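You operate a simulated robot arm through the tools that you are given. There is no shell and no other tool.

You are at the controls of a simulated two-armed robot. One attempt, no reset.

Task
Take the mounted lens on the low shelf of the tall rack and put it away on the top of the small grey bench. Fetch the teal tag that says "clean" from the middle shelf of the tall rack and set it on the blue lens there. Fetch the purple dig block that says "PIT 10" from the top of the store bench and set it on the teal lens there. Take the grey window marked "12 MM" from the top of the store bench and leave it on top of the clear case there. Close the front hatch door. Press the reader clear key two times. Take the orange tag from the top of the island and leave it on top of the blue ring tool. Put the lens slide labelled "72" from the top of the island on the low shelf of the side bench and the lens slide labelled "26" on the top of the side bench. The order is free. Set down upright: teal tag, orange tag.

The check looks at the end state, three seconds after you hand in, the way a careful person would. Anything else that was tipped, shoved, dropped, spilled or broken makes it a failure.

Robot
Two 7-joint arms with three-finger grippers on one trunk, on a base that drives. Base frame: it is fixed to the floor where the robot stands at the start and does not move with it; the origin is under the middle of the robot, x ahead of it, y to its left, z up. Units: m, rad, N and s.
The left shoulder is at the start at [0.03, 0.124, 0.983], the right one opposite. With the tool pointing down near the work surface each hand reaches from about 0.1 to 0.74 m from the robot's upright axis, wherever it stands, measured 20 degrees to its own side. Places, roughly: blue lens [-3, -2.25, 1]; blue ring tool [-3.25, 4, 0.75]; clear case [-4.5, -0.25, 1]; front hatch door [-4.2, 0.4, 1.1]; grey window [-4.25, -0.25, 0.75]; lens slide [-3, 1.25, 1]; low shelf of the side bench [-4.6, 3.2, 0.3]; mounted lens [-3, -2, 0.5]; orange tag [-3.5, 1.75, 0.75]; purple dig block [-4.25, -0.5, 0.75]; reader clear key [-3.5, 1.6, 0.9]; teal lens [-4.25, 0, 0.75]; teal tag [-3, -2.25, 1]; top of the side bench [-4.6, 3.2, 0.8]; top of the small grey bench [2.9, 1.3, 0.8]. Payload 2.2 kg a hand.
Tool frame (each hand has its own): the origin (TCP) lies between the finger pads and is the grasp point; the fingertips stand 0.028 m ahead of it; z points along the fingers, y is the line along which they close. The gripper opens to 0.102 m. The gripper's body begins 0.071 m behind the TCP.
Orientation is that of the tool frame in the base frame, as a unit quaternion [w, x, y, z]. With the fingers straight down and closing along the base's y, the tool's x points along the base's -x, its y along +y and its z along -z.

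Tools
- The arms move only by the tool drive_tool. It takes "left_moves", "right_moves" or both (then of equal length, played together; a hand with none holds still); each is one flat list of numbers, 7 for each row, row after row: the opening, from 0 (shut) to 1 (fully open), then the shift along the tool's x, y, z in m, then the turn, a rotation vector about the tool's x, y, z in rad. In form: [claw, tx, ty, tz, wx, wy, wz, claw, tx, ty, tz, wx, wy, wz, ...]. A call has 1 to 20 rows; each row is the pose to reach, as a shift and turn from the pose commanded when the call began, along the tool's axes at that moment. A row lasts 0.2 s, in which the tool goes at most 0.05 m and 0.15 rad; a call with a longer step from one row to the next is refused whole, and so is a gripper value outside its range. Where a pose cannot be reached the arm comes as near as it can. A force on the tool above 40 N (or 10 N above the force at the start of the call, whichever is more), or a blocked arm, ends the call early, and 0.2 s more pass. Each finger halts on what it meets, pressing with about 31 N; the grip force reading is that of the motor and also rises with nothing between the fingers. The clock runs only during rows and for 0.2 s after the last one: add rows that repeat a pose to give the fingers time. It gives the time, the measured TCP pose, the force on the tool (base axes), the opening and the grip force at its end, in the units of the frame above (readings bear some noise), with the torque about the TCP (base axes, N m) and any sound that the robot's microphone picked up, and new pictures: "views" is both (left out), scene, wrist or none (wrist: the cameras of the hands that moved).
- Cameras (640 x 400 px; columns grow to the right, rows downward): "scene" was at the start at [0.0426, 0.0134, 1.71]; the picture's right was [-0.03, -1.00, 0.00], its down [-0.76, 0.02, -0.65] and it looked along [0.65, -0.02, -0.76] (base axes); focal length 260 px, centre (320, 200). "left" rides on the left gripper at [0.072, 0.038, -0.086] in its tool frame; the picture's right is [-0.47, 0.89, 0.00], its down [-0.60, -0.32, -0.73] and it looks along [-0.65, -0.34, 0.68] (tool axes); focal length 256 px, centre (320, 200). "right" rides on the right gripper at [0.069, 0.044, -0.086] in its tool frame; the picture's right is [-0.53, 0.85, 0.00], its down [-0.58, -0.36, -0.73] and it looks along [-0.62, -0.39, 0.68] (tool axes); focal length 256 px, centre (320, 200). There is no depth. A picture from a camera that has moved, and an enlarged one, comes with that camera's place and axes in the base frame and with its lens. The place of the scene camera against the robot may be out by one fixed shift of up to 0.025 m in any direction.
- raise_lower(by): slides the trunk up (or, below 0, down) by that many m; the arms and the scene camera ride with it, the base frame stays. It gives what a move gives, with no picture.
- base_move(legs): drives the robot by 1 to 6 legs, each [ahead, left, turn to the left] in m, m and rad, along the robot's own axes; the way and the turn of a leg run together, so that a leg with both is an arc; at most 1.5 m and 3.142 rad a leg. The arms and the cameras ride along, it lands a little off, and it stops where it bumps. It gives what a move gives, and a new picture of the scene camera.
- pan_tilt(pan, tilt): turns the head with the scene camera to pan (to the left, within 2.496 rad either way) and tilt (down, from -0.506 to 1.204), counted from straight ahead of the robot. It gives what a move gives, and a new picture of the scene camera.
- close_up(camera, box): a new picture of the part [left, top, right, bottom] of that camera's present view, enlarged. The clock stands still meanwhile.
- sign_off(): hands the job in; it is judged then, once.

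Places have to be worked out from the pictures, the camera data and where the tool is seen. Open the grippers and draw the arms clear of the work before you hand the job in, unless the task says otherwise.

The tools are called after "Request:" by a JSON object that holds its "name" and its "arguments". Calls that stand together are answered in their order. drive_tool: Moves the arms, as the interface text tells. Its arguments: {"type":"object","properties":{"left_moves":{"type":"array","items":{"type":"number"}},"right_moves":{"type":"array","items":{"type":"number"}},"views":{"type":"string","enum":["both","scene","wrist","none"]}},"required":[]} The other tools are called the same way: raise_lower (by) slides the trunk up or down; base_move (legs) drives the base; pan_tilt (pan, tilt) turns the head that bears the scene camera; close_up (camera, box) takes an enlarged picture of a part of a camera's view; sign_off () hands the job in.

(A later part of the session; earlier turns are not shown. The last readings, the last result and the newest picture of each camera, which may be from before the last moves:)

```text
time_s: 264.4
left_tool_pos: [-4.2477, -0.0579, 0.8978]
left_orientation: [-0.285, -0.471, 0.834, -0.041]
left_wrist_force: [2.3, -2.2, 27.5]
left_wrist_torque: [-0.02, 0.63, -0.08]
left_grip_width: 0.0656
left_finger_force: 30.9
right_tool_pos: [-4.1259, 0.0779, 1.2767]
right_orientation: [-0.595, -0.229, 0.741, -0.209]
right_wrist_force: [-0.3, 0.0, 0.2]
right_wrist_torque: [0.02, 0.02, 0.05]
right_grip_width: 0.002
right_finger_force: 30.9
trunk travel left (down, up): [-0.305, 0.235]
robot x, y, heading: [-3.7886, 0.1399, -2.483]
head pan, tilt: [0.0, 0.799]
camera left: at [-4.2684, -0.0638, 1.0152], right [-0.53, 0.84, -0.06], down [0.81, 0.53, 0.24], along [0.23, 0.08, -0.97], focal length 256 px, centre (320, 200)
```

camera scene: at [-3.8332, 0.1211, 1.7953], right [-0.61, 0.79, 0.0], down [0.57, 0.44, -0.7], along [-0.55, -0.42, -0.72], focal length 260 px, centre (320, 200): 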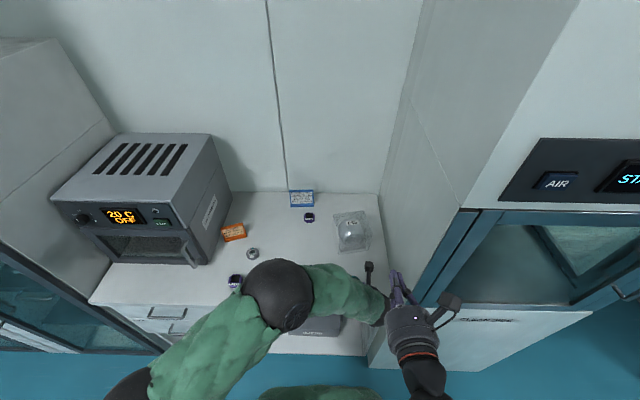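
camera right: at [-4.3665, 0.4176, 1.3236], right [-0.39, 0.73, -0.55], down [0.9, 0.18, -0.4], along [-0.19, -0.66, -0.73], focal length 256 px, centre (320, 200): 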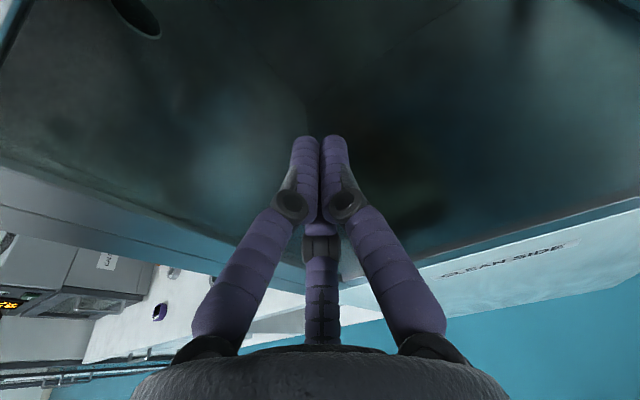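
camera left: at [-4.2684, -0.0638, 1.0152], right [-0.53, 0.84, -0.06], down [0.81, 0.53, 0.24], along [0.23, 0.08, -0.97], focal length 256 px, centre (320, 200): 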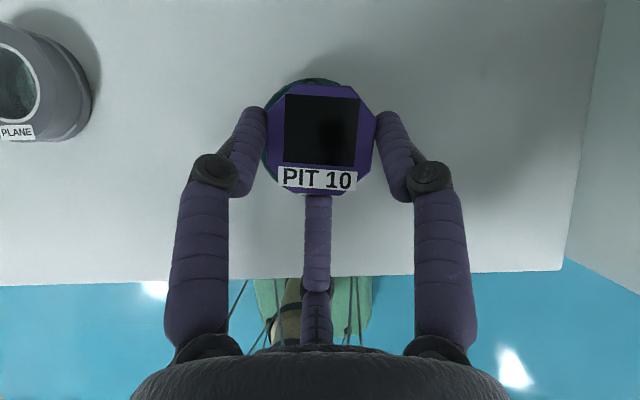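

Contact reached (27 N). I check centring before releasing.

Request:
{"name": "close_up", "arguments": {"camera": "left", "box": [200, 60, 440, 210]}}

```text
2.67 times, centred on (320, 135) of left
camera zoom: at [-4.2684, -0.0638, 1.0152], right [-0.53, 0.84, -0.06], down [0.81, 0.53, 0.24], along [0.23, 0.08, -0.97], focal length 683 px, centre (320, 373)
```

zoom: 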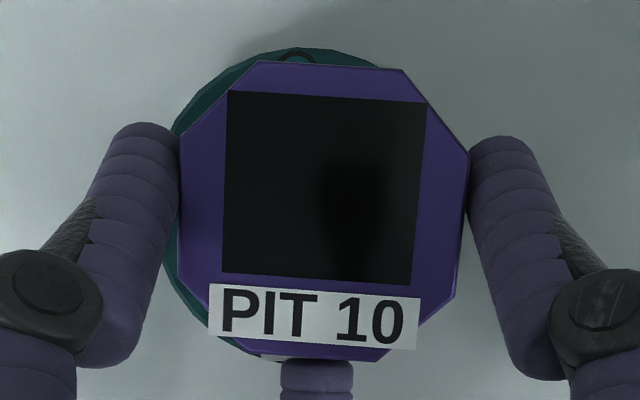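

Centred within ~3 mm. I relieve the pressure by 4 mm and open.

Request:
{"name": "drive_tool", "arguments": {"left_moves": [0.1, 0.002, 0.0008, -0.0034, 0, 0, 0, 0.66, 0.002, 0.0008, -0.0034, 0, 0, 0, 0.7, 0.002, 0.0008, -0.0034, 0, 0, 0, 0.78, 0.002, 0.0008, -0.0034, 0, 0, 0, 0.82, 0.002, 0.0008, -0.0034, 0, 0, 0], "views": "wrist"}}

Request:
{"name": "close_up", "arguments": {"camera": "left", "box": [200, 60, 440, 210]}}

```text
time_s: 265.6
left_tool_pos: [-4.2452, -0.0576, 0.8986]
left_orientation: [-0.282, -0.471, 0.835, -0.041]
left_wrist_force: [-0.4, -0.8, 1.0]
left_wrist_torque: [-0.01, -0.01, -0.03]
left_grip_width: 0.0859
left_finger_force: 0.0
right_tool_pos: [-4.1269, 0.0785, 1.2751]
right_orientation: [-0.595, -0.228, 0.742, -0.208]
right_wrist_force: [0.6, 0.4, 0.9]
right_wrist_torque: [0.02, 0.0, 0.02]
right_grip_width: 0.002
right_finger_force: 31.1
trunk travel left (down, up): [-0.305, 0.235]
robot x, y, heading: [-3.7859, 0.1392, -2.488]
head pan, tilt: [0.0, 0.799]
camera left: at [-4.2677, -0.0636, 1.0161], right [-0.53, 0.85, -0.06], down [0.81, 0.53, 0.24], along [0.24, 0.08, -0.97], focal length 256 px, centre (320, 200)
```

left: 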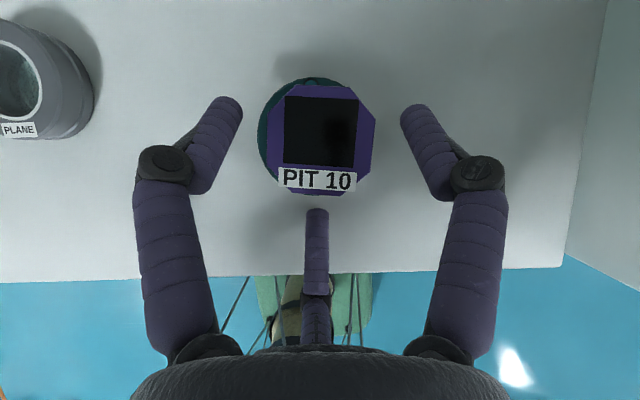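

```text
2.67 times, centred on (320, 135) of left
camera zoom: at [-4.2677, -0.0636, 1.0161], right [-0.53, 0.85, -0.06], down [0.81, 0.53, 0.24], along [0.24, 0.08, -0.97], focal length 683 px, centre (320, 373)
```

zoom: 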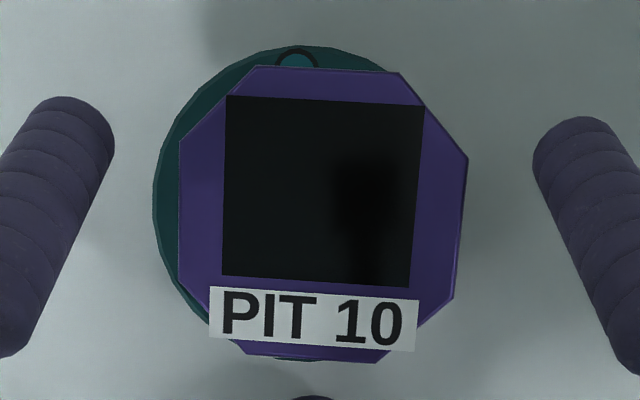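

PIT 10 rests on the teal lens. I retreat upward, level the hand, and look at the clear case from above.

Request:
{"name": "drive_tool", "arguments": {"left_moves": [0.82, 0, 0, -0.04, 0, 0, 0, 0.82, 0, 0, -0.08, 0, 0, 0, 0.82, 0.0203, 0.0079, -0.1135, 0, 0, -0.045, 0.82, 0.0406, 0.0157, -0.147, 0, 0, -0.09, 0.82, 0.0609, 0.0236, -0.1806, 0, 0, -0.09, 0.82, 0.0609, 0.0236, -0.1806, 0, 0, -0.09], "views": "both"}}

Request:
{"name": "close_up", "arguments": {"camera": "scene", "box": [200, 180, 400, 305]}}

```text
time_s: 266.8
left_tool_pos: [-4.2019, -0.0319, 1.0615]
left_orientation: [-0.275, -0.507, 0.817, -0.037]
left_wrist_force: [-0.8, -0.4, 0.5]
left_wrist_torque: [-0.01, -0.02, -0.04]
left_grip_width: 0.0838
left_finger_force: 0.0
right_tool_pos: [-4.1324, 0.081, 1.288]
right_orientation: [-0.604, -0.217, 0.737, -0.213]
right_wrist_force: [-0.2, -0.3, -0.3]
right_wrist_torque: [0.01, 0.02, 0.01]
right_grip_width: 0.0022
right_finger_force: 31.4
trunk travel left (down, up): [-0.305, 0.235]
robot x, y, heading: [-3.7892, 0.1407, -2.484]
head pan, tilt: [0.0, 0.799]
stopped in row 5 (right hand): the force on the tool passed its limit at 57 N (the readings are from after the stop); the commanded pose is now the measured one
camera scene: at [-3.8342, 0.1222, 1.7953], right [-0.61, 0.79, 0.0], down [0.57, 0.44, -0.7], along [-0.55, -0.42, -0.72], focal length 260 px, centre (320, 200)
camera left: at [-4.223, -0.0435, 1.1788], right [-0.59, 0.8, -0.03], down [0.77, 0.58, 0.26], along [0.23, 0.13, -0.97], focal length 256 px, centre (320, 200)
```

scene: 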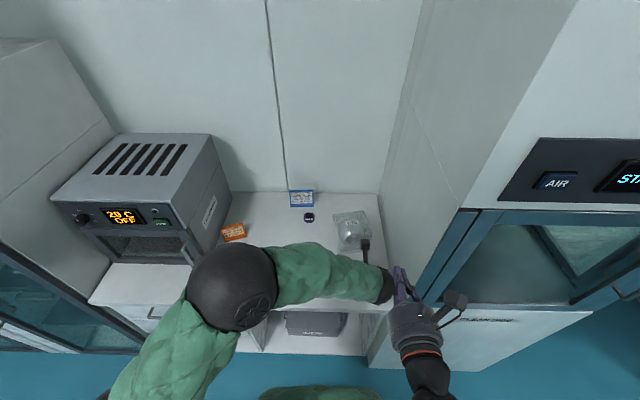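
left: 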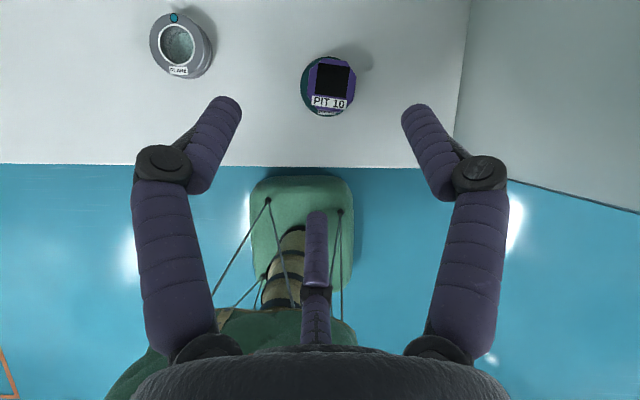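

```text
3.20 times, centred on (300, 242) of scene
camera zoom: at [-3.8342, 0.1222, 1.7953], right [-0.61, 0.79, 0.0], down [0.57, 0.44, -0.7], along [-0.55, -0.42, -0.72], focal length 833 px, centre (384, 64)
```

zoom: 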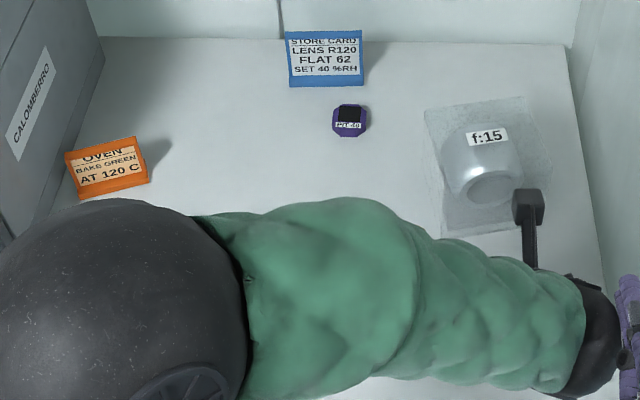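

The left hand brushed the parked right hand; PIT 10 sits fine. I move the left hand left and then raise the right hand out of the way.

Request:
{"name": "drive_tool", "arguments": {"left_moves": [0.82, 0.0188, -0.0353, 0.005, 0, 0, 0, 0.82, 0.0376, -0.0706, 0.01, 0, 0, 0, 0.82, 0.0563, -0.106, 0.01, 0, 0, 0], "views": "none"}}

Request:
{"name": "drive_tool", "arguments": {"right_moves": [0, 0.03, 0, -0.005, 0, 0, 0, 0, 0.06, 0, -0.01, 0, 0, 0, 0, 0.09, 0, -0.016, 0, 0, 0, 0, 0.12, 0, -0.022, 0, 0, 0], "views": "none"}}

```text
time_s: 267.6
left_tool_pos: [-4.1367, -0.1329, 1.0567]
left_orientation: [-0.276, -0.506, 0.816, -0.036]
left_wrist_force: [-0.5, -0.3, -0.3]
left_wrist_torque: [-0.01, -0.04, 0.01]
left_grip_width: 0.0835
left_finger_force: 0.1
right_tool_pos: [-4.1303, 0.0803, 1.2887]
right_orientation: [-0.604, -0.217, 0.737, -0.213]
right_wrist_force: [0.0, -0.2, -0.2]
right_wrist_torque: [-0.01, 0.0, -0.05]
right_grip_width: 0.002
right_finger_force: 31.0
trunk travel left (down, up): [-0.305, 0.235]
robot x, y, heading: [-3.7925, 0.1385, -2.491]
head pan, tilt: [0.0, 0.799]
```

```text
time_s: 268.6
left_tool_pos: [-4.1379, -0.1304, 1.056]
left_orientation: [-0.275, -0.506, 0.817, -0.037]
left_wrist_force: [-0.4, 0.4, 0.0]
left_wrist_torque: [0.03, 0.02, 0.02]
left_grip_width: 0.0839
left_finger_force: 0.0
right_tool_pos: [-4.1338, 0.0883, 1.4104]
right_orientation: [-0.604, -0.217, 0.737, -0.213]
right_wrist_force: [0.0, 0.0, 0.3]
right_wrist_torque: [0.0, -0.01, 0.01]
right_grip_width: 0.0021
right_finger_force: 30.9
trunk travel left (down, up): [-0.305, 0.235]
robot x, y, heading: [-3.79, 0.1391, -2.488]
head pan, tilt: [0.0, 0.799]
```

Right hand is clear. Now the 12 MM window at D≈3.565, R≈2.133: I bring the left hand to hover before it.

Request:
{"name": "drive_tool", "arguments": {"left_moves": [0.82, 0.0215, -0.0266, 0.0237, 0, 0, 0, 0.82, 0.0429, -0.0532, 0.0474, 0, 0, 0, 0.8, 0.0644, -0.0797, 0.0711, 0, 0, 0, 0.8, 0.0859, -0.1063, 0.0948, 0, 0, 0, 0.78, 0.1073, -0.1329, 0.1185, 0, 0, 0, 0.75, 0.1288, -0.1595, 0.1422, 0, 0, 0, 0.75, 0.1502, -0.186, 0.1659, 0, 0, 0, 0.75, 0.1717, -0.2126, 0.1896, 0, 0, 0, 0.75, 0.1717, -0.2126, 0.1896, 0, 0, 0], "views": "both"}}

Request:
{"name": "close_up", "arguments": {"camera": "left", "box": [200, 60, 440, 210]}}

```text
time_s: 270.6
left_tool_pos: [-4.0929, -0.4383, 0.9399]
left_orientation: [-0.274, -0.506, 0.817, -0.036]
left_wrist_force: [-0.2, -0.4, 0.1]
left_wrist_torque: [0.01, 0.01, 0.02]
left_grip_width: 0.0768
left_finger_force: 0.0
right_tool_pos: [-4.1331, 0.0884, 1.4095]
right_orientation: [-0.605, -0.217, 0.736, -0.214]
right_wrist_force: [-0.2, 0.5, -0.3]
right_wrist_torque: [-0.01, -0.01, 0.02]
right_grip_width: 0.0021
right_finger_force: 30.7
trunk travel left (down, up): [-0.305, 0.235]
robot x, y, heading: [-3.7899, 0.1418, -2.486]
head pan, tilt: [0.0, 0.799]
camera scene: at [-3.8342, 0.1233, 1.7953], right [-0.61, 0.79, 0.0], down [0.57, 0.44, -0.7], along [-0.55, -0.43, -0.72], focal length 260 px, centre (320, 200)
camera left: at [-4.114, -0.4488, 1.0562], right [-0.59, 0.81, -0.03], down [0.77, 0.58, 0.26], along [0.22, 0.13, -0.97], focal length 256 px, centre (320, 200)
```

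scene: 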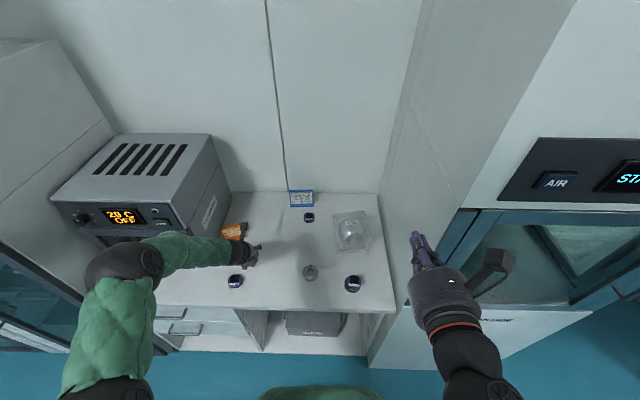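
left: 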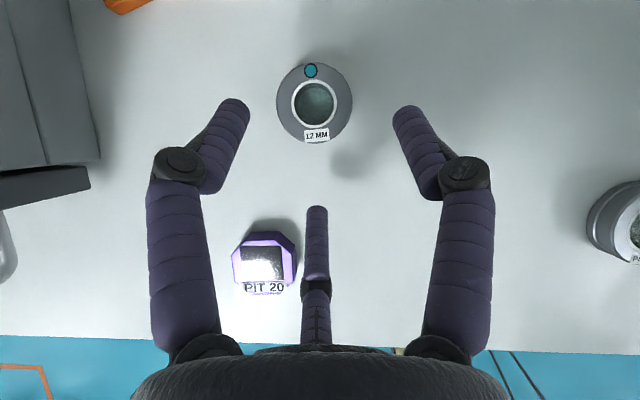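

```text
2.67 times, centred on (320, 135) of left
camera zoom: at [-4.114, -0.4488, 1.0562], right [-0.59, 0.81, -0.03], down [0.77, 0.58, 0.26], along [0.22, 0.13, -0.97], focal length 683 px, centre (320, 373)
```

zoom: 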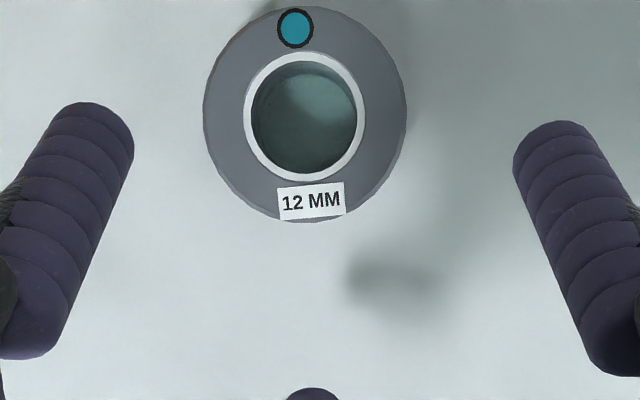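

The 12 MM window is at D≈3.563, R≈2.126, diameter ≈50 mm. I descend along the tool axis and close on it.

Request:
{"name": "drive_tool", "arguments": {"left_moves": [0.75, -0.001, -0.0025, 0.022, 0, 0, 0, 0.75, -0.0018, -0.004, 0.044, 0, 0, 0, 0.75, -0.0024, -0.0053, 0.062, 0, 0, 0, 0.6, -0.0024, -0.0053, 0.062, 0, 0, 0, 0.4, -0.0024, -0.0053, 0.062, 0, 0, 0, 0.1, -0.0024, -0.0053, 0.062, 0, 0, 0, 0.1, -0.0024, -0.0053, 0.062, 0, 0, 0], "views": "wrist"}}

Request:
{"name": "drive_tool", "arguments": {"left_moves": [0.1, 0.0049, 0.0022, -0.0085, 0, 0, 0, 0.1, 0.0097, 0.0044, -0.0169, 0, 0, 0, 0.1, 0.0146, 0.0065, -0.0254, 0, 0, 0, 0.1, 0.0195, 0.0087, -0.0339, 0, 0, 0, 0.1, 0.0195, 0.0087, -0.0339, 0, 0, 0], "views": "wrist"}}

```text
time_s: 272.2
left_tool_pos: [-4.1119, -0.4612, 0.8792]
left_orientation: [-0.274, -0.506, 0.817, -0.036]
left_wrist_force: [-1.2, 0.1, 0.1]
left_wrist_torque: [0.02, -0.01, -0.01]
left_grip_width: 0.065
left_finger_force: 30.9
right_tool_pos: [-4.1332, 0.0871, 1.41]
right_orientation: [-0.605, -0.217, 0.736, -0.213]
right_wrist_force: [-0.3, 1.0, -0.7]
right_wrist_torque: [0.0, -0.02, -0.04]
right_grip_width: 0.0023
right_finger_force: 30.7
trunk travel left (down, up): [-0.305, 0.235]
robot x, y, heading: [-3.7895, 0.14, -2.487]
head pan, tilt: [0.0, 0.799]
camera left: at [-4.1325, -0.4715, 0.9966], right [-0.59, 0.8, -0.03], down [0.77, 0.58, 0.26], along [0.22, 0.13, -0.97], focal length 256 px, centre (320, 200)
```

left: 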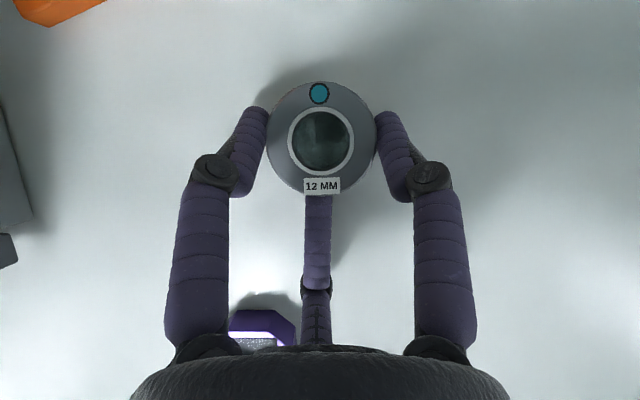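

```text
time_s: 273.4
left_tool_pos: [-4.113, -0.4593, 0.9188]
left_orientation: [-0.274, -0.506, 0.817, -0.036]
left_wrist_force: [-0.5, 0.2, -0.6]
left_wrist_torque: [0.02, -0.01, -0.03]
left_grip_width: 0.0648
left_finger_force: 31.2
right_tool_pos: [-4.1332, 0.0876, 1.409]
right_orientation: [-0.605, -0.216, 0.737, -0.213]
right_wrist_force: [-0.1, -0.1, -0.4]
right_wrist_torque: [0.0, 0.01, -0.01]
right_grip_width: 0.0019
right_finger_force: 31.2
trunk travel left (down, up): [-0.305, 0.235]
robot x, y, heading: [-3.7874, 0.1358, -2.487]
head pan, tilt: [0.0, 0.799]
camera left: at [-4.1328, -0.4711, 1.0363], right [-0.59, 0.8, -0.03], down [0.77, 0.58, 0.26], along [0.22, 0.13, -0.97], focal length 256 px, centre (320, 200)
```

left: 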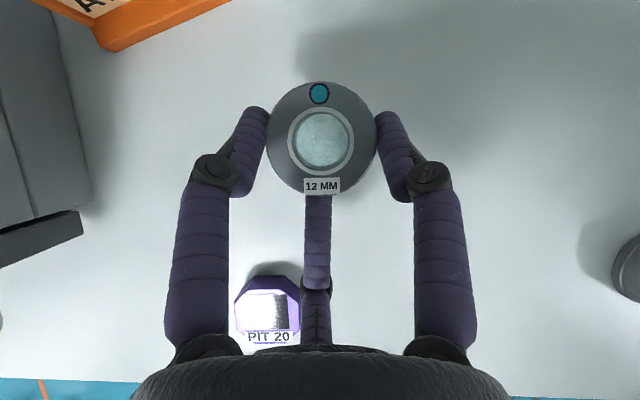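

The window is held. I lift it to z≈1.08 and move right to look at the clear case from nearby.

Request:
{"name": "drive_tool", "arguments": {"left_moves": [0.1, 0.0195, 0.0087, -0.0339, 0, 0, 0, 0.1, 0.039, 0.0175, -0.0678, 0, 0, 0, 0.1, 0.0584, 0.0262, -0.1016, 0, 0, 0, 0.1, 0.0779, 0.0349, -0.1355, 0, 0, 0, 0.1, 0.0541, 0.0635, -0.142, 0, 0, 0, 0.1, 0.0297, 0.0923, -0.149, 0, 0, 0, 0.1, 0.0052, 0.121, -0.157, 0, 0, 0, 0.1, -0.0193, 0.1497, -0.164, 0, 0, 0, 0.1, -0.0438, 0.1785, -0.171, 0, 0, 0, 0.1, -0.0684, 0.2072, -0.178, 0, 0, 0, 0.1, -0.0929, 0.236, -0.185, 0, 0, 0, 0.1, -0.1174, 0.2648, -0.1905, 0, 0, 0, 0.1, -0.142, 0.2936, -0.1954, 0, 0, 0, 0.1, -0.142, 0.2936, -0.1954, 0, 0, 0], "views": "both"}}

Request:
{"name": "close_up", "arguments": {"camera": "scene", "box": [310, 190, 406, 250]}}

```text
time_s: 276.4
left_tool_pos: [-4.232, -0.1348, 1.0776]
left_orientation: [-0.276, -0.506, 0.816, -0.036]
left_wrist_force: [-0.1, -0.2, -0.5]
left_wrist_torque: [0.02, 0.0, 0.02]
left_grip_width: 0.0649
left_finger_force: 31.1
right_tool_pos: [-4.1316, 0.0872, 1.4099]
right_orientation: [-0.604, -0.217, 0.737, -0.213]
right_wrist_force: [0.4, -1.0, 0.0]
right_wrist_torque: [0.0, 0.01, -0.05]
right_grip_width: 0.002
right_finger_force: 30.5
trunk travel left (down, up): [-0.305, 0.235]
robot x, y, heading: [-3.7887, 0.1391, -2.48]
head pan, tilt: [0.0, 0.799]
camera scene: at [-3.8337, 0.1212, 1.7953], right [-0.61, 0.79, 0.0], down [0.57, 0.44, -0.7], along [-0.55, -0.42, -0.72], focal length 260 px, centre (320, 200)
camera left: at [-4.2515, -0.1475, 1.1952], right [-0.59, 0.8, -0.03], down [0.77, 0.58, 0.26], along [0.22, 0.13, -0.97], focal length 256 px, centre (320, 200)
```

scene: 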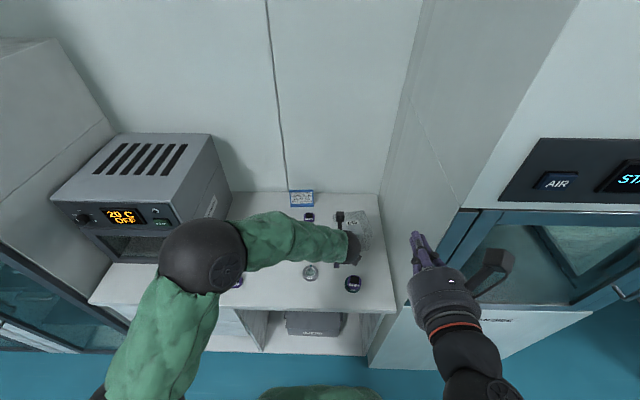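
left: 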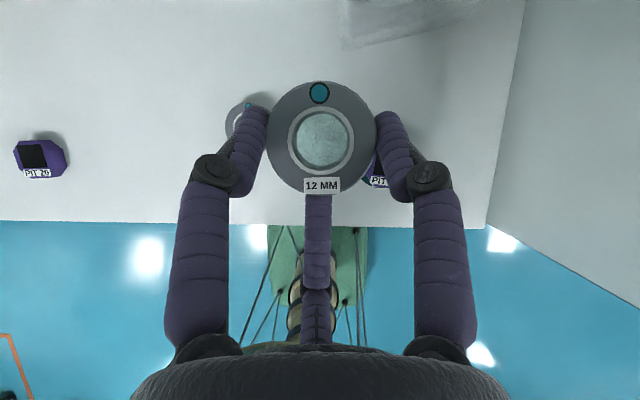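

```text
6.67 times, centred on (358, 220) of scene
camera zoom: at [-3.8337, 0.1212, 1.7953], right [-0.61, 0.79, 0.0], down [0.57, 0.44, -0.7], along [-0.55, -0.42, -0.72], focal length 1736 px, centre (67, 67)
```

zoom: 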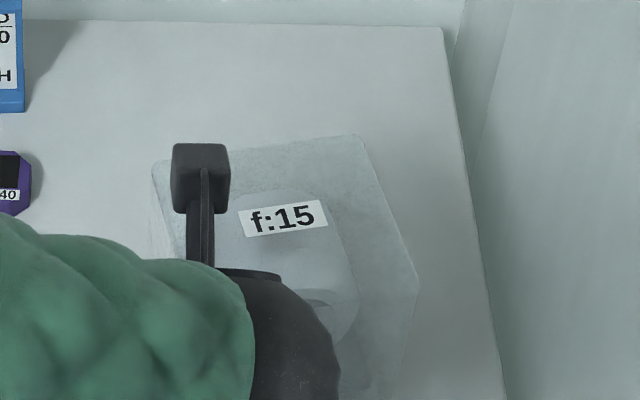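

Triangulating the case: its top is at z≈1.005, about 126 mm square, centred at D≈3.614, R≈2.545. I move the window above its centre with clearance.

Request:
{"name": "drive_tool", "arguments": {"left_moves": [0.1, 0.0097, 0.0044, -0.0169, 0, 0, 0, 0.1, 0.0239, 0.0713, -0.0018, 0, 0, 0, 0.1, 0.0239, 0.0413, -0.0018, 0, 0, 0], "views": "none"}}

Request:
{"name": "drive_tool", "arguments": {"left_moves": [0.1, 0.0097, 0.0044, -0.0169, 0, 0, 0, 0.1, 0.0239, 0.0381, 0.002, 0, 0, 0, 0.1, 0.0381, 0.0718, 0.0209, 0, 0, 0, 0.1, 0.0595, 0.1055, 0.0398, 0, 0, 0, 0.1, 0.0808, 0.1391, 0.0586, 0, 0, 0, 0.1, 0.0808, 0.1391, 0.0586, 0, 0, 0], "views": "both"}}

```text
refused: row 2 steps farther than a row can; nothing moved
```

```text
time_s: 277.8
left_tool_pos: [-4.4021, -0.154, 1.0988]
left_orientation: [-0.276, -0.506, 0.817, -0.036]
left_wrist_force: [1.5, -0.7, -0.4]
left_wrist_torque: [0.0, -0.02, -0.01]
left_grip_width: 0.0648
left_finger_force: 30.9
right_tool_pos: [-4.132, 0.087, 1.4106]
right_orientation: [-0.604, -0.218, 0.736, -0.214]
right_wrist_force: [0.6, 0.1, 0.2]
right_wrist_torque: [-0.01, -0.03, -0.03]
right_grip_width: 0.0021
right_finger_force: 31.0
trunk travel left (down, up): [-0.305, 0.235]
robot x, y, heading: [-3.7919, 0.1405, -2.486]
head pan, tilt: [0.0, 0.799]
camera scene: at [-3.8329, 0.1223, 1.7954], right [-0.61, 0.79, 0.0], down [0.57, 0.44, -0.7], along [-0.55, -0.43, -0.72], focal length 260 px, centre (320, 200)
camera left: at [-4.4228, -0.1657, 1.2164], right [-0.59, 0.8, -0.03], down [0.77, 0.58, 0.26], along [0.22, 0.13, -0.97], focal length 256 px, centre (320, 200)
```

scene: 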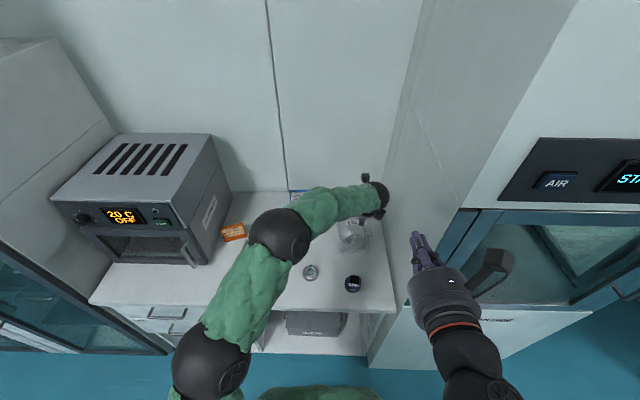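
left: 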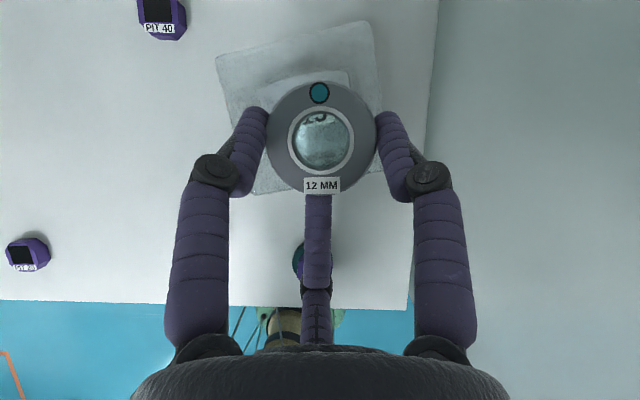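

The case top is seen directly beneath. I correct 18 mm forward and 14 mm left, then lower 5 cm.

Request:
{"name": "drive_tool", "arguments": {"left_moves": [0.1, 0.0098, -0.0029, 0.005, 0, 0, 0, 0.1, 0.0197, -0.0058, 0.0099, 0, 0, 0, 0.1, 0.0116, -0.0094, 0.024, 0, 0, 0, 0.1, 0.0034, -0.0131, 0.0382, 0, 0, 0, 0.1, -0.0022, -0.0156, 0.0481, 0, 0, 0, 0.1, -0.0022, -0.0156, 0.0481, 0, 0, 0], "views": "wrist"}}

```text
time_s: 279.2
left_tool_pos: [-4.4069, -0.1778, 1.0547]
left_orientation: [-0.276, -0.506, 0.817, -0.036]
left_wrist_force: [0.1, -0.2, 0.0]
left_wrist_torque: [0.01, -0.05, 0.02]
left_grip_width: 0.0648
left_finger_force: 30.9
right_tool_pos: [-4.1326, 0.0869, 1.4099]
right_orientation: [-0.604, -0.218, 0.737, -0.214]
right_wrist_force: [-0.1, 0.1, 0.1]
right_wrist_torque: [0.0, 0.0, -0.03]
right_grip_width: 0.0022
right_finger_force: 30.7
trunk travel left (down, up): [-0.305, 0.235]
robot x, y, heading: [-3.7917, 0.1336, -2.485]
head pan, tilt: [0.0, 0.799]
camera left: at [-4.4273, -0.1884, 1.1719], right [-0.59, 0.8, -0.03], down [0.77, 0.58, 0.26], along [0.22, 0.13, -0.97], focal length 256 px, centre (320, 200)
```

left: 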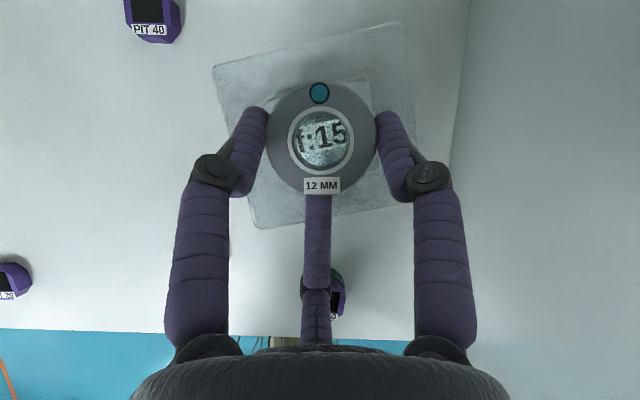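

Well centred over the f:15 label. I lower further in small steps until contact.

Request:
{"name": "drive_tool", "arguments": {"left_moves": [0.1, -0.0029, -0.0013, 0.0051, 0, 0, 0, 0.1, -0.0058, -0.0026, 0.0102, 0, 0, 0], "views": "none"}}

Request:
{"name": "drive_tool", "arguments": {"left_moves": [0.1, -0.0015, -0.0007, 0.0025, 0, 0, 0], "views": "none"}}

Request:
{"name": "drive_tool", "arguments": {"left_moves": [0.1, -0.001, -0.0004, 0.0017, 0, 0, 0], "views": "none"}}

Request:
{"name": "drive_tool", "arguments": {"left_moves": [0.1, -0.001, -0.0004, 0.0017, 0, 0, 0], "views": "none"}}

Request:
{"name": "drive_tool", "arguments": {"left_moves": [0.1, -0.001, -0.0004, 0.0017, 0, 0, 0], "views": "wrist"}}

```text
time_s: 279.8
left_tool_pos: [-4.4073, -0.1762, 1.043]
left_orientation: [-0.274, -0.506, 0.817, -0.037]
left_wrist_force: [-0.6, 0.0, -0.9]
left_wrist_torque: [0.0, -0.04, -0.03]
left_grip_width: 0.0645
left_finger_force: 31.5
right_tool_pos: [-4.1334, 0.0867, 1.4112]
right_orientation: [-0.604, -0.217, 0.737, -0.213]
right_wrist_force: [0.1, -0.9, 0.6]
right_wrist_torque: [0.0, 0.02, 0.03]
right_grip_width: 0.0023
right_finger_force: 30.8
trunk travel left (down, up): [-0.305, 0.235]
robot x, y, heading: [-3.7856, 0.141, -2.481]
head pan, tilt: [0.0, 0.799]
```

```text
time_s: 280.2
left_tool_pos: [-4.4066, -0.1779, 1.0399]
left_orientation: [-0.275, -0.506, 0.817, -0.036]
left_wrist_force: [-0.9, 0.2, 0.2]
left_wrist_torque: [0.0, 0.01, 0.01]
left_grip_width: 0.0647
left_finger_force: 31.0
right_tool_pos: [-4.1337, 0.0869, 1.4098]
right_orientation: [-0.605, -0.217, 0.736, -0.213]
right_wrist_force: [0.2, -0.4, -0.1]
right_wrist_torque: [-0.01, 0.03, 0.03]
right_grip_width: 0.0021
right_finger_force: 30.5
trunk travel left (down, up): [-0.305, 0.235]
robot x, y, heading: [-3.7877, 0.1402, -2.487]
head pan, tilt: [0.0, 0.799]
```

```text
time_s: 280.6
left_tool_pos: [-4.4083, -0.1764, 1.0379]
left_orientation: [-0.276, -0.505, 0.817, -0.036]
left_wrist_force: [-0.2, 0.3, -1.1]
left_wrist_torque: [0.02, 0.01, 0.0]
left_grip_width: 0.0646
left_finger_force: 30.8
right_tool_pos: [-4.1343, 0.0873, 1.4091]
right_orientation: [-0.605, -0.217, 0.736, -0.213]
right_wrist_force: [0.7, -0.1, 0.1]
right_wrist_torque: [0.02, 0.01, 0.0]
right_grip_width: 0.0021
right_finger_force: 30.9
trunk travel left (down, up): [-0.305, 0.235]
robot x, y, heading: [-3.7862, 0.1387, -2.486]
head pan, tilt: [0.0, 0.799]
```

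```text
time_s: 281.0
left_tool_pos: [-4.4072, -0.1755, 1.0362]
left_orientation: [-0.276, -0.505, 0.817, -0.037]
left_wrist_force: [-0.2, 0.0, -0.8]
left_wrist_torque: [0.0, -0.02, 0.02]
left_grip_width: 0.0648
left_finger_force: 31.4
right_tool_pos: [-4.1338, 0.0878, 1.4098]
right_orientation: [-0.605, -0.217, 0.736, -0.213]
right_wrist_force: [0.7, 0.2, 0.0]
right_wrist_torque: [0.02, 0.0, 0.0]
right_grip_width: 0.0018
right_finger_force: 30.9
trunk travel left (down, up): [-0.305, 0.235]
robot x, y, heading: [-3.7892, 0.1375, -2.486]
head pan, tilt: [0.0, 0.799]
```

```text
time_s: 281.4
left_tool_pos: [-4.4087, -0.1766, 1.0338]
left_orientation: [-0.275, -0.506, 0.817, -0.036]
left_wrist_force: [-0.1, -0.4, -0.1]
left_wrist_torque: [0.05, 0.0, -0.02]
left_grip_width: 0.0644
left_finger_force: 31.0
right_tool_pos: [-4.1331, 0.0874, 1.4091]
right_orientation: [-0.605, -0.216, 0.736, -0.213]
right_wrist_force: [-0.2, 0.4, -0.1]
right_wrist_torque: [0.0, 0.02, 0.01]
right_grip_width: 0.0021
right_finger_force: 30.4
trunk travel left (down, up): [-0.305, 0.235]
robot x, y, heading: [-3.7892, 0.1349, -2.48]
head pan, tilt: [0.0, 0.799]
camera left: at [-4.4283, -0.1877, 1.1516], right [-0.59, 0.8, -0.03], down [0.77, 0.58, 0.26], along [0.22, 0.13, -0.97], focal length 256 px, centre (320, 200)
```

left: 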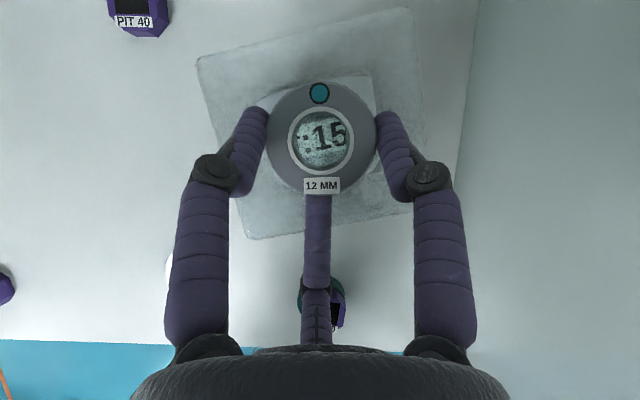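

Close now. A few more 2 mm steps.

Request:
{"name": "drive_tool", "arguments": {"left_moves": [0.1, -0.001, -0.0004, 0.0017, 0, 0, 0], "views": "none"}}

Request:
{"name": "drive_tool", "arguments": {"left_moves": [0.1, -0.001, -0.0004, 0.0017, 0, 0, 0], "views": "none"}}

Request:
{"name": "drive_tool", "arguments": {"left_moves": [0.1, -0.001, -0.0004, 0.0017, 0, 0, 0], "views": "none"}}

Request:
{"name": "drive_tool", "arguments": {"left_moves": [0.1, -0.001, -0.0004, 0.0017, 0, 0, 0], "views": "wrist"}}

```text
time_s: 281.8
left_tool_pos: [-4.4083, -0.1759, 1.0325]
left_orientation: [-0.275, -0.506, 0.817, -0.036]
left_wrist_force: [-0.3, -0.4, -0.7]
left_wrist_torque: [0.06, 0.0, -0.01]
left_grip_width: 0.0647
left_finger_force: 30.9
right_tool_pos: [-4.1339, 0.0877, 1.4095]
right_orientation: [-0.604, -0.217, 0.736, -0.214]
right_wrist_force: [-0.4, 1.0, -0.6]
right_wrist_torque: [0.03, 0.02, 0.01]
right_grip_width: 0.0019
right_finger_force: 31.2
trunk travel left (down, up): [-0.305, 0.235]
robot x, y, heading: [-3.7888, 0.138, -2.486]
head pan, tilt: [0.0, 0.799]
```

```text
time_s: 282.2
left_tool_pos: [-4.4074, -0.1768, 1.0296]
left_orientation: [-0.276, -0.505, 0.817, -0.036]
left_wrist_force: [0.0, -0.5, -1.0]
left_wrist_torque: [0.03, 0.01, 0.0]
left_grip_width: 0.0647
left_finger_force: 31.2
right_tool_pos: [-4.1347, 0.0873, 1.4095]
right_orientation: [-0.604, -0.217, 0.736, -0.213]
right_wrist_force: [0.1, -1.2, -0.6]
right_wrist_torque: [0.01, -0.03, -0.02]
right_grip_width: 0.0023
right_finger_force: 30.8
trunk travel left (down, up): [-0.305, 0.235]
robot x, y, heading: [-3.7878, 0.1372, -2.486]
head pan, tilt: [0.0, 0.799]
```

```text
time_s: 282.6
left_tool_pos: [-4.4069, -0.1767, 1.0271]
left_orientation: [-0.275, -0.505, 0.817, -0.035]
left_wrist_force: [-0.6, 0.4, -1.2]
left_wrist_torque: [0.06, -0.04, -0.01]
left_grip_width: 0.0646
left_finger_force: 31.6
right_tool_pos: [-4.1336, 0.0873, 1.4104]
right_orientation: [-0.604, -0.217, 0.736, -0.214]
right_wrist_force: [0.5, 0.6, 0.4]
right_wrist_torque: [-0.01, 0.01, -0.02]
right_grip_width: 0.0021
right_finger_force: 30.7
trunk travel left (down, up): [-0.305, 0.235]
robot x, y, heading: [-3.7913, 0.141, -2.486]
head pan, tilt: [0.0, 0.799]
```

```text
time_s: 283.0
left_tool_pos: [-4.4083, -0.1763, 1.0259]
left_orientation: [-0.274, -0.506, 0.817, -0.036]
left_wrist_force: [0.4, -0.6, -1.4]
left_wrist_torque: [0.02, -0.01, -0.04]
left_grip_width: 0.0647
left_finger_force: 31.2
right_tool_pos: [-4.1337, 0.0865, 1.4099]
right_orientation: [-0.604, -0.217, 0.736, -0.213]
right_wrist_force: [-0.4, -0.4, -0.4]
right_wrist_torque: [0.0, -0.04, 0.01]
right_grip_width: 0.0023
right_finger_force: 31.3
trunk travel left (down, up): [-0.305, 0.235]
robot x, y, heading: [-3.7903, 0.1342, -2.485]
head pan, tilt: [0.0, 0.799]
camera left: at [-4.4279, -0.1872, 1.1431], right [-0.59, 0.8, -0.03], down [0.77, 0.58, 0.26], along [0.22, 0.13, -0.97], focal length 256 px, centre (320, 200)
```

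left: 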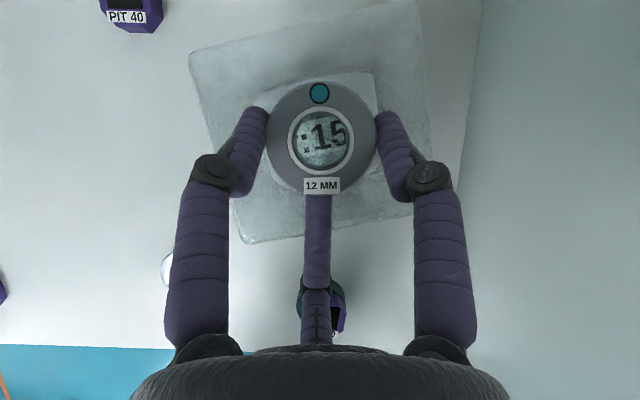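

Still free; I continue.

Request:
{"name": "drive_tool", "arguments": {"left_moves": [0.1, -0.001, -0.0004, 0.0017, 0, 0, 0, 0.1, -0.0015, -0.0007, 0.0025, 0, 0, 0], "views": "none"}}

Request:
{"name": "drive_tool", "arguments": {"left_moves": [0.1, -0.001, -0.0004, 0.0017, 0, 0, 0, 0.1, -0.0015, -0.0007, 0.0025, 0, 0, 0], "views": "none"}}

Request:
{"name": "drive_tool", "arguments": {"left_moves": [0.1, -0.001, -0.0004, 0.0017, 0, 0, 0, 0.1, -0.0015, -0.0007, 0.0025, 0, 0, 0], "views": "wrist"}}

```text
time_s: 283.6
left_tool_pos: [-4.4068, -0.1751, 1.0222]
left_orientation: [-0.275, -0.506, 0.817, -0.037]
left_wrist_force: [-0.3, -0.3, -1.3]
left_wrist_torque: [0.0, -0.01, -0.03]
left_grip_width: 0.065
left_finger_force: 31.0
right_tool_pos: [-4.1321, 0.0869, 1.4088]
right_orientation: [-0.604, -0.217, 0.736, -0.213]
right_wrist_force: [-0.1, 0.0, -0.6]
right_wrist_torque: [0.0, 0.03, -0.01]
right_grip_width: 0.002
right_finger_force: 30.7
trunk travel left (down, up): [-0.305, 0.235]
robot x, y, heading: [-3.7875, 0.1352, -2.485]
head pan, tilt: [0.0, 0.799]
```

```text
time_s: 284.2
left_tool_pos: [-4.4065, -0.1756, 1.0184]
left_orientation: [-0.276, -0.507, 0.816, -0.037]
left_wrist_force: [-0.4, 0.0, -1.7]
left_wrist_torque: [0.03, -0.03, 0.03]
left_grip_width: 0.0648
left_finger_force: 30.8
right_tool_pos: [-4.1343, 0.0865, 1.41]
right_orientation: [-0.604, -0.216, 0.737, -0.213]
right_wrist_force: [0.3, 0.3, -0.2]
right_wrist_torque: [0.0, -0.02, 0.01]
right_grip_width: 0.0019
right_finger_force: 30.7
trunk travel left (down, up): [-0.305, 0.235]
robot x, y, heading: [-3.7904, 0.1364, -2.488]
head pan, tilt: [0.0, 0.799]
```

```text
time_s: 284.8
left_tool_pos: [-4.4072, -0.1753, 1.017]
left_orientation: [-0.276, -0.506, 0.816, -0.037]
left_wrist_force: [-0.8, -0.3, -1.0]
left_wrist_torque: [-0.01, -0.04, -0.03]
left_grip_width: 0.0647
left_finger_force: 30.9
right_tool_pos: [-4.1341, 0.087, 1.4102]
right_orientation: [-0.604, -0.217, 0.737, -0.213]
right_wrist_force: [-0.6, 0.5, 0.2]
right_wrist_torque: [0.01, -0.01, 0.0]
right_grip_width: 0.0022
right_finger_force: 31.4
trunk travel left (down, up): [-0.305, 0.235]
robot x, y, heading: [-3.7896, 0.1378, -2.487]
head pan, tilt: [0.0, 0.799]
camera left: at [-4.4278, -0.1865, 1.1343], right [-0.59, 0.8, -0.03], down [0.77, 0.58, 0.26], along [0.22, 0.13, -0.97], focal length 256 px, centre (320, 200)
```

left: 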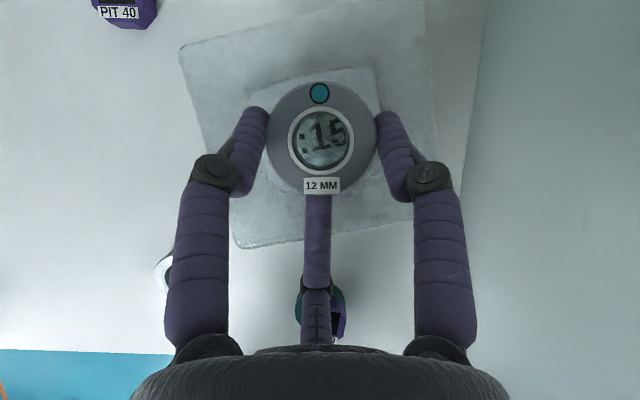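

I continue down; the case top must be a little lower than estimated.

Request:
{"name": "drive_tool", "arguments": {"left_moves": [0.1, -0.001, -0.0004, 0.0017, 0, 0, 0, 0.1, -0.0019, -0.0009, 0.0034, 0, 0, 0], "views": "none"}}

Request:
{"name": "drive_tool", "arguments": {"left_moves": [0.1, -0.001, -0.0004, 0.0017, 0, 0, 0, 0.1, -0.0019, -0.0009, 0.0034, 0, 0, 0], "views": "none"}}

Request:
{"name": "drive_tool", "arguments": {"left_moves": [0.1, -0.001, -0.0004, 0.0017, 0, 0, 0, 0.1, -0.0019, -0.0009, 0.0034, 0, 0, 0], "views": "none"}}

Request:
{"name": "drive_tool", "arguments": {"left_moves": [0.1, -0.001, -0.0004, 0.0017, 0, 0, 0, 0.1, -0.0019, -0.0009, 0.0034, 0, 0, 0], "views": "wrist"}}

```text
time_s: 285.4
left_tool_pos: [-4.4073, -0.1742, 1.013]
left_orientation: [-0.276, -0.505, 0.817, -0.036]
left_wrist_force: [0.3, -0.6, -0.3]
left_wrist_torque: [0.0, 0.0, 0.04]
left_grip_width: 0.0648
left_finger_force: 30.6
right_tool_pos: [-4.1343, 0.0872, 1.41]
right_orientation: [-0.604, -0.218, 0.736, -0.214]
right_wrist_force: [-0.2, -0.1, -0.3]
right_wrist_torque: [0.04, 0.01, 0.02]
right_grip_width: 0.002
right_finger_force: 30.9
trunk travel left (down, up): [-0.305, 0.235]
robot x, y, heading: [-3.7882, 0.136, -2.486]
head pan, tilt: [0.0, 0.799]
```

```text
time_s: 286.0
left_tool_pos: [-4.4077, -0.1768, 1.0086]
left_orientation: [-0.274, -0.506, 0.817, -0.035]
left_wrist_force: [-0.4, 1.1, -0.4]
left_wrist_torque: [-0.02, -0.01, -0.02]
left_grip_width: 0.0646
left_finger_force: 31.2
right_tool_pos: [-4.1343, 0.0873, 1.4096]
right_orientation: [-0.605, -0.217, 0.736, -0.213]
right_wrist_force: [-0.2, -0.2, -0.4]
right_wrist_torque: [-0.01, 0.01, 0.02]
right_grip_width: 0.0022
right_finger_force: 30.4
trunk travel left (down, up): [-0.305, 0.235]
robot x, y, heading: [-3.7903, 0.1377, -2.485]
head pan, tilt: [0.0, 0.799]
```

```text
time_s: 286.6
left_tool_pos: [-4.4081, -0.1773, 1.0054]
left_orientation: [-0.276, -0.506, 0.816, -0.036]
left_wrist_force: [1.5, -0.9, 3.5]
left_wrist_torque: [0.05, -0.08, -0.01]
left_grip_width: 0.0646
left_finger_force: 31.2
right_tool_pos: [-4.1337, 0.087, 1.411]
right_orientation: [-0.605, -0.217, 0.736, -0.213]
right_wrist_force: [0.8, -0.8, -0.1]
right_wrist_torque: [0.01, 0.01, -0.02]
right_grip_width: 0.0022
right_finger_force: 30.9
trunk travel left (down, up): [-0.305, 0.235]
robot x, y, heading: [-3.7919, 0.1392, -2.486]
head pan, tilt: [0.0, 0.799]
```

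```text
time_s: 287.2
left_tool_pos: [-4.4078, -0.1758, 1.0049]
left_orientation: [-0.277, -0.507, 0.816, -0.036]
left_wrist_force: [-1.9, -2.7, 8.7]
left_wrist_torque: [-0.01, 0.02, -0.04]
left_grip_width: 0.065
left_finger_force: 30.9
right_tool_pos: [-4.1331, 0.0875, 1.4097]
right_orientation: [-0.604, -0.217, 0.736, -0.213]
right_wrist_force: [0.8, 0.6, -0.6]
right_wrist_torque: [0.02, 0.02, 0.02]
right_grip_width: 0.0022
right_finger_force: 31.9
trunk travel left (down, up): [-0.305, 0.235]
robot x, y, heading: [-3.7879, 0.1373, -2.487]
head pan, tilt: [0.0, 0.799]
camera left: at [-4.428, -0.1873, 1.1218], right [-0.59, 0.8, -0.03], down [0.77, 0.58, 0.25], along [0.22, 0.13, -0.97], focal length 256 px, centre (320, 200)
```

left: 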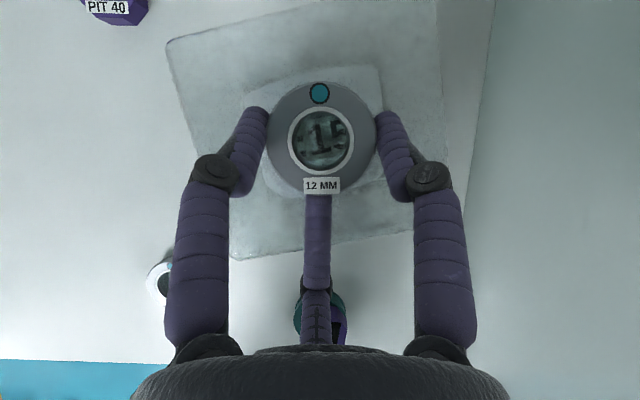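

Contact (≈9 N). I ease 1 mm and open.

Request:
{"name": "drive_tool", "arguments": {"left_moves": [0.1, 0.0005, 0.0002, -0.0008, 0, 0, 0, 0.66, 0.0005, 0.0002, -0.0008, 0, 0, 0, 0.7, 0.0005, 0.0002, -0.0008, 0, 0, 0, 0.76, 0.0005, 0.0002, -0.0008, 0, 0, 0, 0.8, 0.0005, 0.0002, -0.0008, 0, 0, 0], "views": "none"}}

Request:
{"name": "drive_tool", "arguments": {"left_moves": [0.8, 0, 0, -0.03, 0, 0, 0, 0.8, 0, 0, -0.06, 0, 0, 0, 0.8, 0, 0, -0.09, 0, 0, 0], "views": "both"}}

```text
time_s: 288.4
left_tool_pos: [-4.4085, -0.1754, 1.0024]
left_orientation: [-0.276, -0.506, 0.817, -0.037]
left_wrist_force: [-0.6, 0.2, 3.8]
left_wrist_torque: [0.01, -0.05, -0.05]
left_grip_width: 0.0884
left_finger_force: 0.1
right_tool_pos: [-4.1333, 0.0879, 1.4105]
right_orientation: [-0.605, -0.218, 0.736, -0.214]
right_wrist_force: [0.1, -0.4, -0.2]
right_wrist_torque: [0.0, 0.04, -0.03]
right_grip_width: 0.0022
right_finger_force: 30.9
trunk travel left (down, up): [-0.305, 0.235]
robot x, y, heading: [-3.7902, 0.1395, -2.488]
head pan, tilt: [0.0, 0.799]
```

```text
time_s: 289.2
left_tool_pos: [-4.3694, -0.147, 1.0807]
left_orientation: [-0.276, -0.505, 0.817, -0.037]
left_wrist_force: [0.1, -0.2, 0.9]
left_wrist_torque: [0.0, 0.03, 0.0]
left_grip_width: 0.0825
left_finger_force: 0.1
right_tool_pos: [-4.132, 0.0883, 1.4089]
right_orientation: [-0.604, -0.217, 0.737, -0.213]
right_wrist_force: [0.6, 1.0, -0.2]
right_wrist_torque: [-0.01, -0.01, 0.0]
right_grip_width: 0.002
right_finger_force: 31.1
trunk travel left (down, up): [-0.305, 0.235]
robot x, y, heading: [-3.7896, 0.1382, -2.485]
head pan, tilt: [0.0, 0.799]
camera scene: at [-3.8328, 0.1227, 1.7953], right [-0.61, 0.79, 0.0], down [0.57, 0.44, -0.7], along [-0.55, -0.43, -0.72], focal length 260 px, centre (320, 200)
camera left: at [-4.3903, -0.1585, 1.1974], right [-0.59, 0.81, -0.03], down [0.77, 0.58, 0.26], along [0.22, 0.13, -0.97], focal length 256 px, centre (320, 200)
```

scene: 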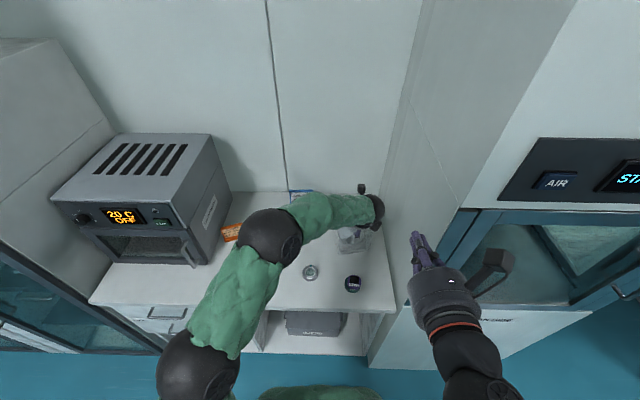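
left: 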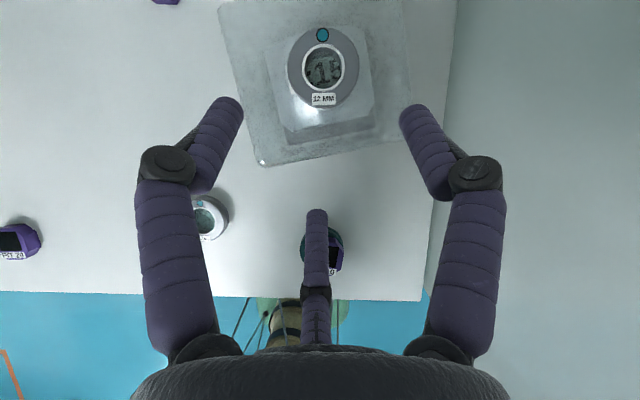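

The 12 MM window lies on the case. I move the left hand left, then back, and drive away from the bench.

Request:
{"name": "drive_tool", "arguments": {"left_moves": [0.8, 0.0164, -0.0337, 0.001, 0, 0, 0, 0.8, 0.0328, -0.0674, 0.002, 0, 0, 0, 0.8, 0.0492, -0.1012, 0.002, 0, 0, 0, 0.8, 0.0656, -0.1349, 0.003, 0, 0, 0, 0.8, 0.0323, -0.1516, -0.0205, 0, 0, 0, 0.8, -0.001, -0.1683, -0.0439, 0, 0, 0, 0.8, -0.0343, -0.1851, -0.0674, 0, 0, 0, 0.8, -0.0677, -0.2018, -0.0908, 0, 0, 0, 0.8, -0.101, -0.2185, -0.1143, 0, 0, 0], "views": "scene"}}

Request:
{"name": "close_up", "arguments": {"camera": "scene", "box": [210, 180, 410, 305]}}

```text
time_s: 291.2
left_tool_pos: [-4.1022, -0.1315, 1.0816]
left_orientation: [-0.275, -0.506, 0.816, -0.036]
left_wrist_force: [0.0, 0.5, 0.2]
left_wrist_torque: [-0.04, 0.04, 0.04]
left_grip_width: 0.0818
left_finger_force: 0.1
right_tool_pos: [-4.132, 0.0881, 1.4101]
right_orientation: [-0.604, -0.218, 0.736, -0.214]
right_wrist_force: [-0.3, -0.6, -0.3]
right_wrist_torque: [0.0, 0.02, 0.02]
right_grip_width: 0.0019
right_finger_force: 30.9
trunk travel left (down, up): [-0.305, 0.235]
robot x, y, heading: [-3.7873, 0.1395, -2.482]
head pan, tilt: [0.0, 0.799]
camera scene: at [-3.8328, 0.1231, 1.7954], right [-0.61, 0.79, 0.0], down [0.57, 0.44, -0.7], along [-0.55, -0.43, -0.72], focal length 260 px, centre (320, 200)
```

scene: 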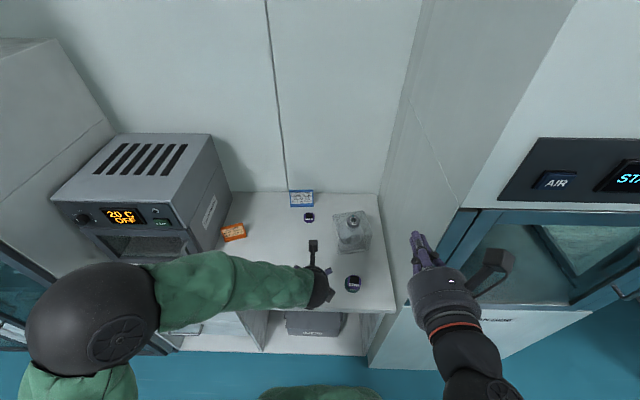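

```text
3.20 times, centred on (310, 242) of scene
camera zoom: at [-3.8328, 0.1231, 1.7954], right [-0.61, 0.79, 0.0], down [0.57, 0.44, -0.7], along [-0.55, -0.43, -0.72], focal length 833 px, centre (352, 64)
```

zoom: 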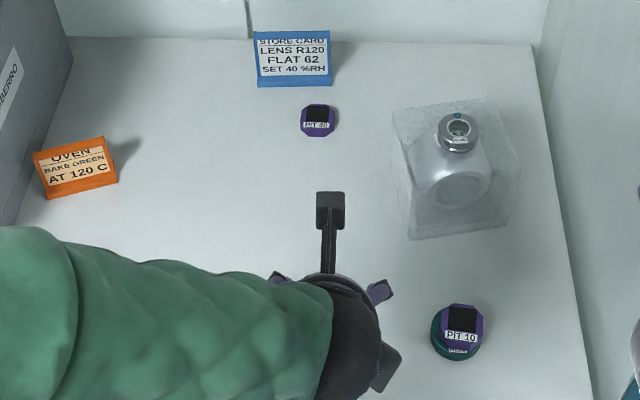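

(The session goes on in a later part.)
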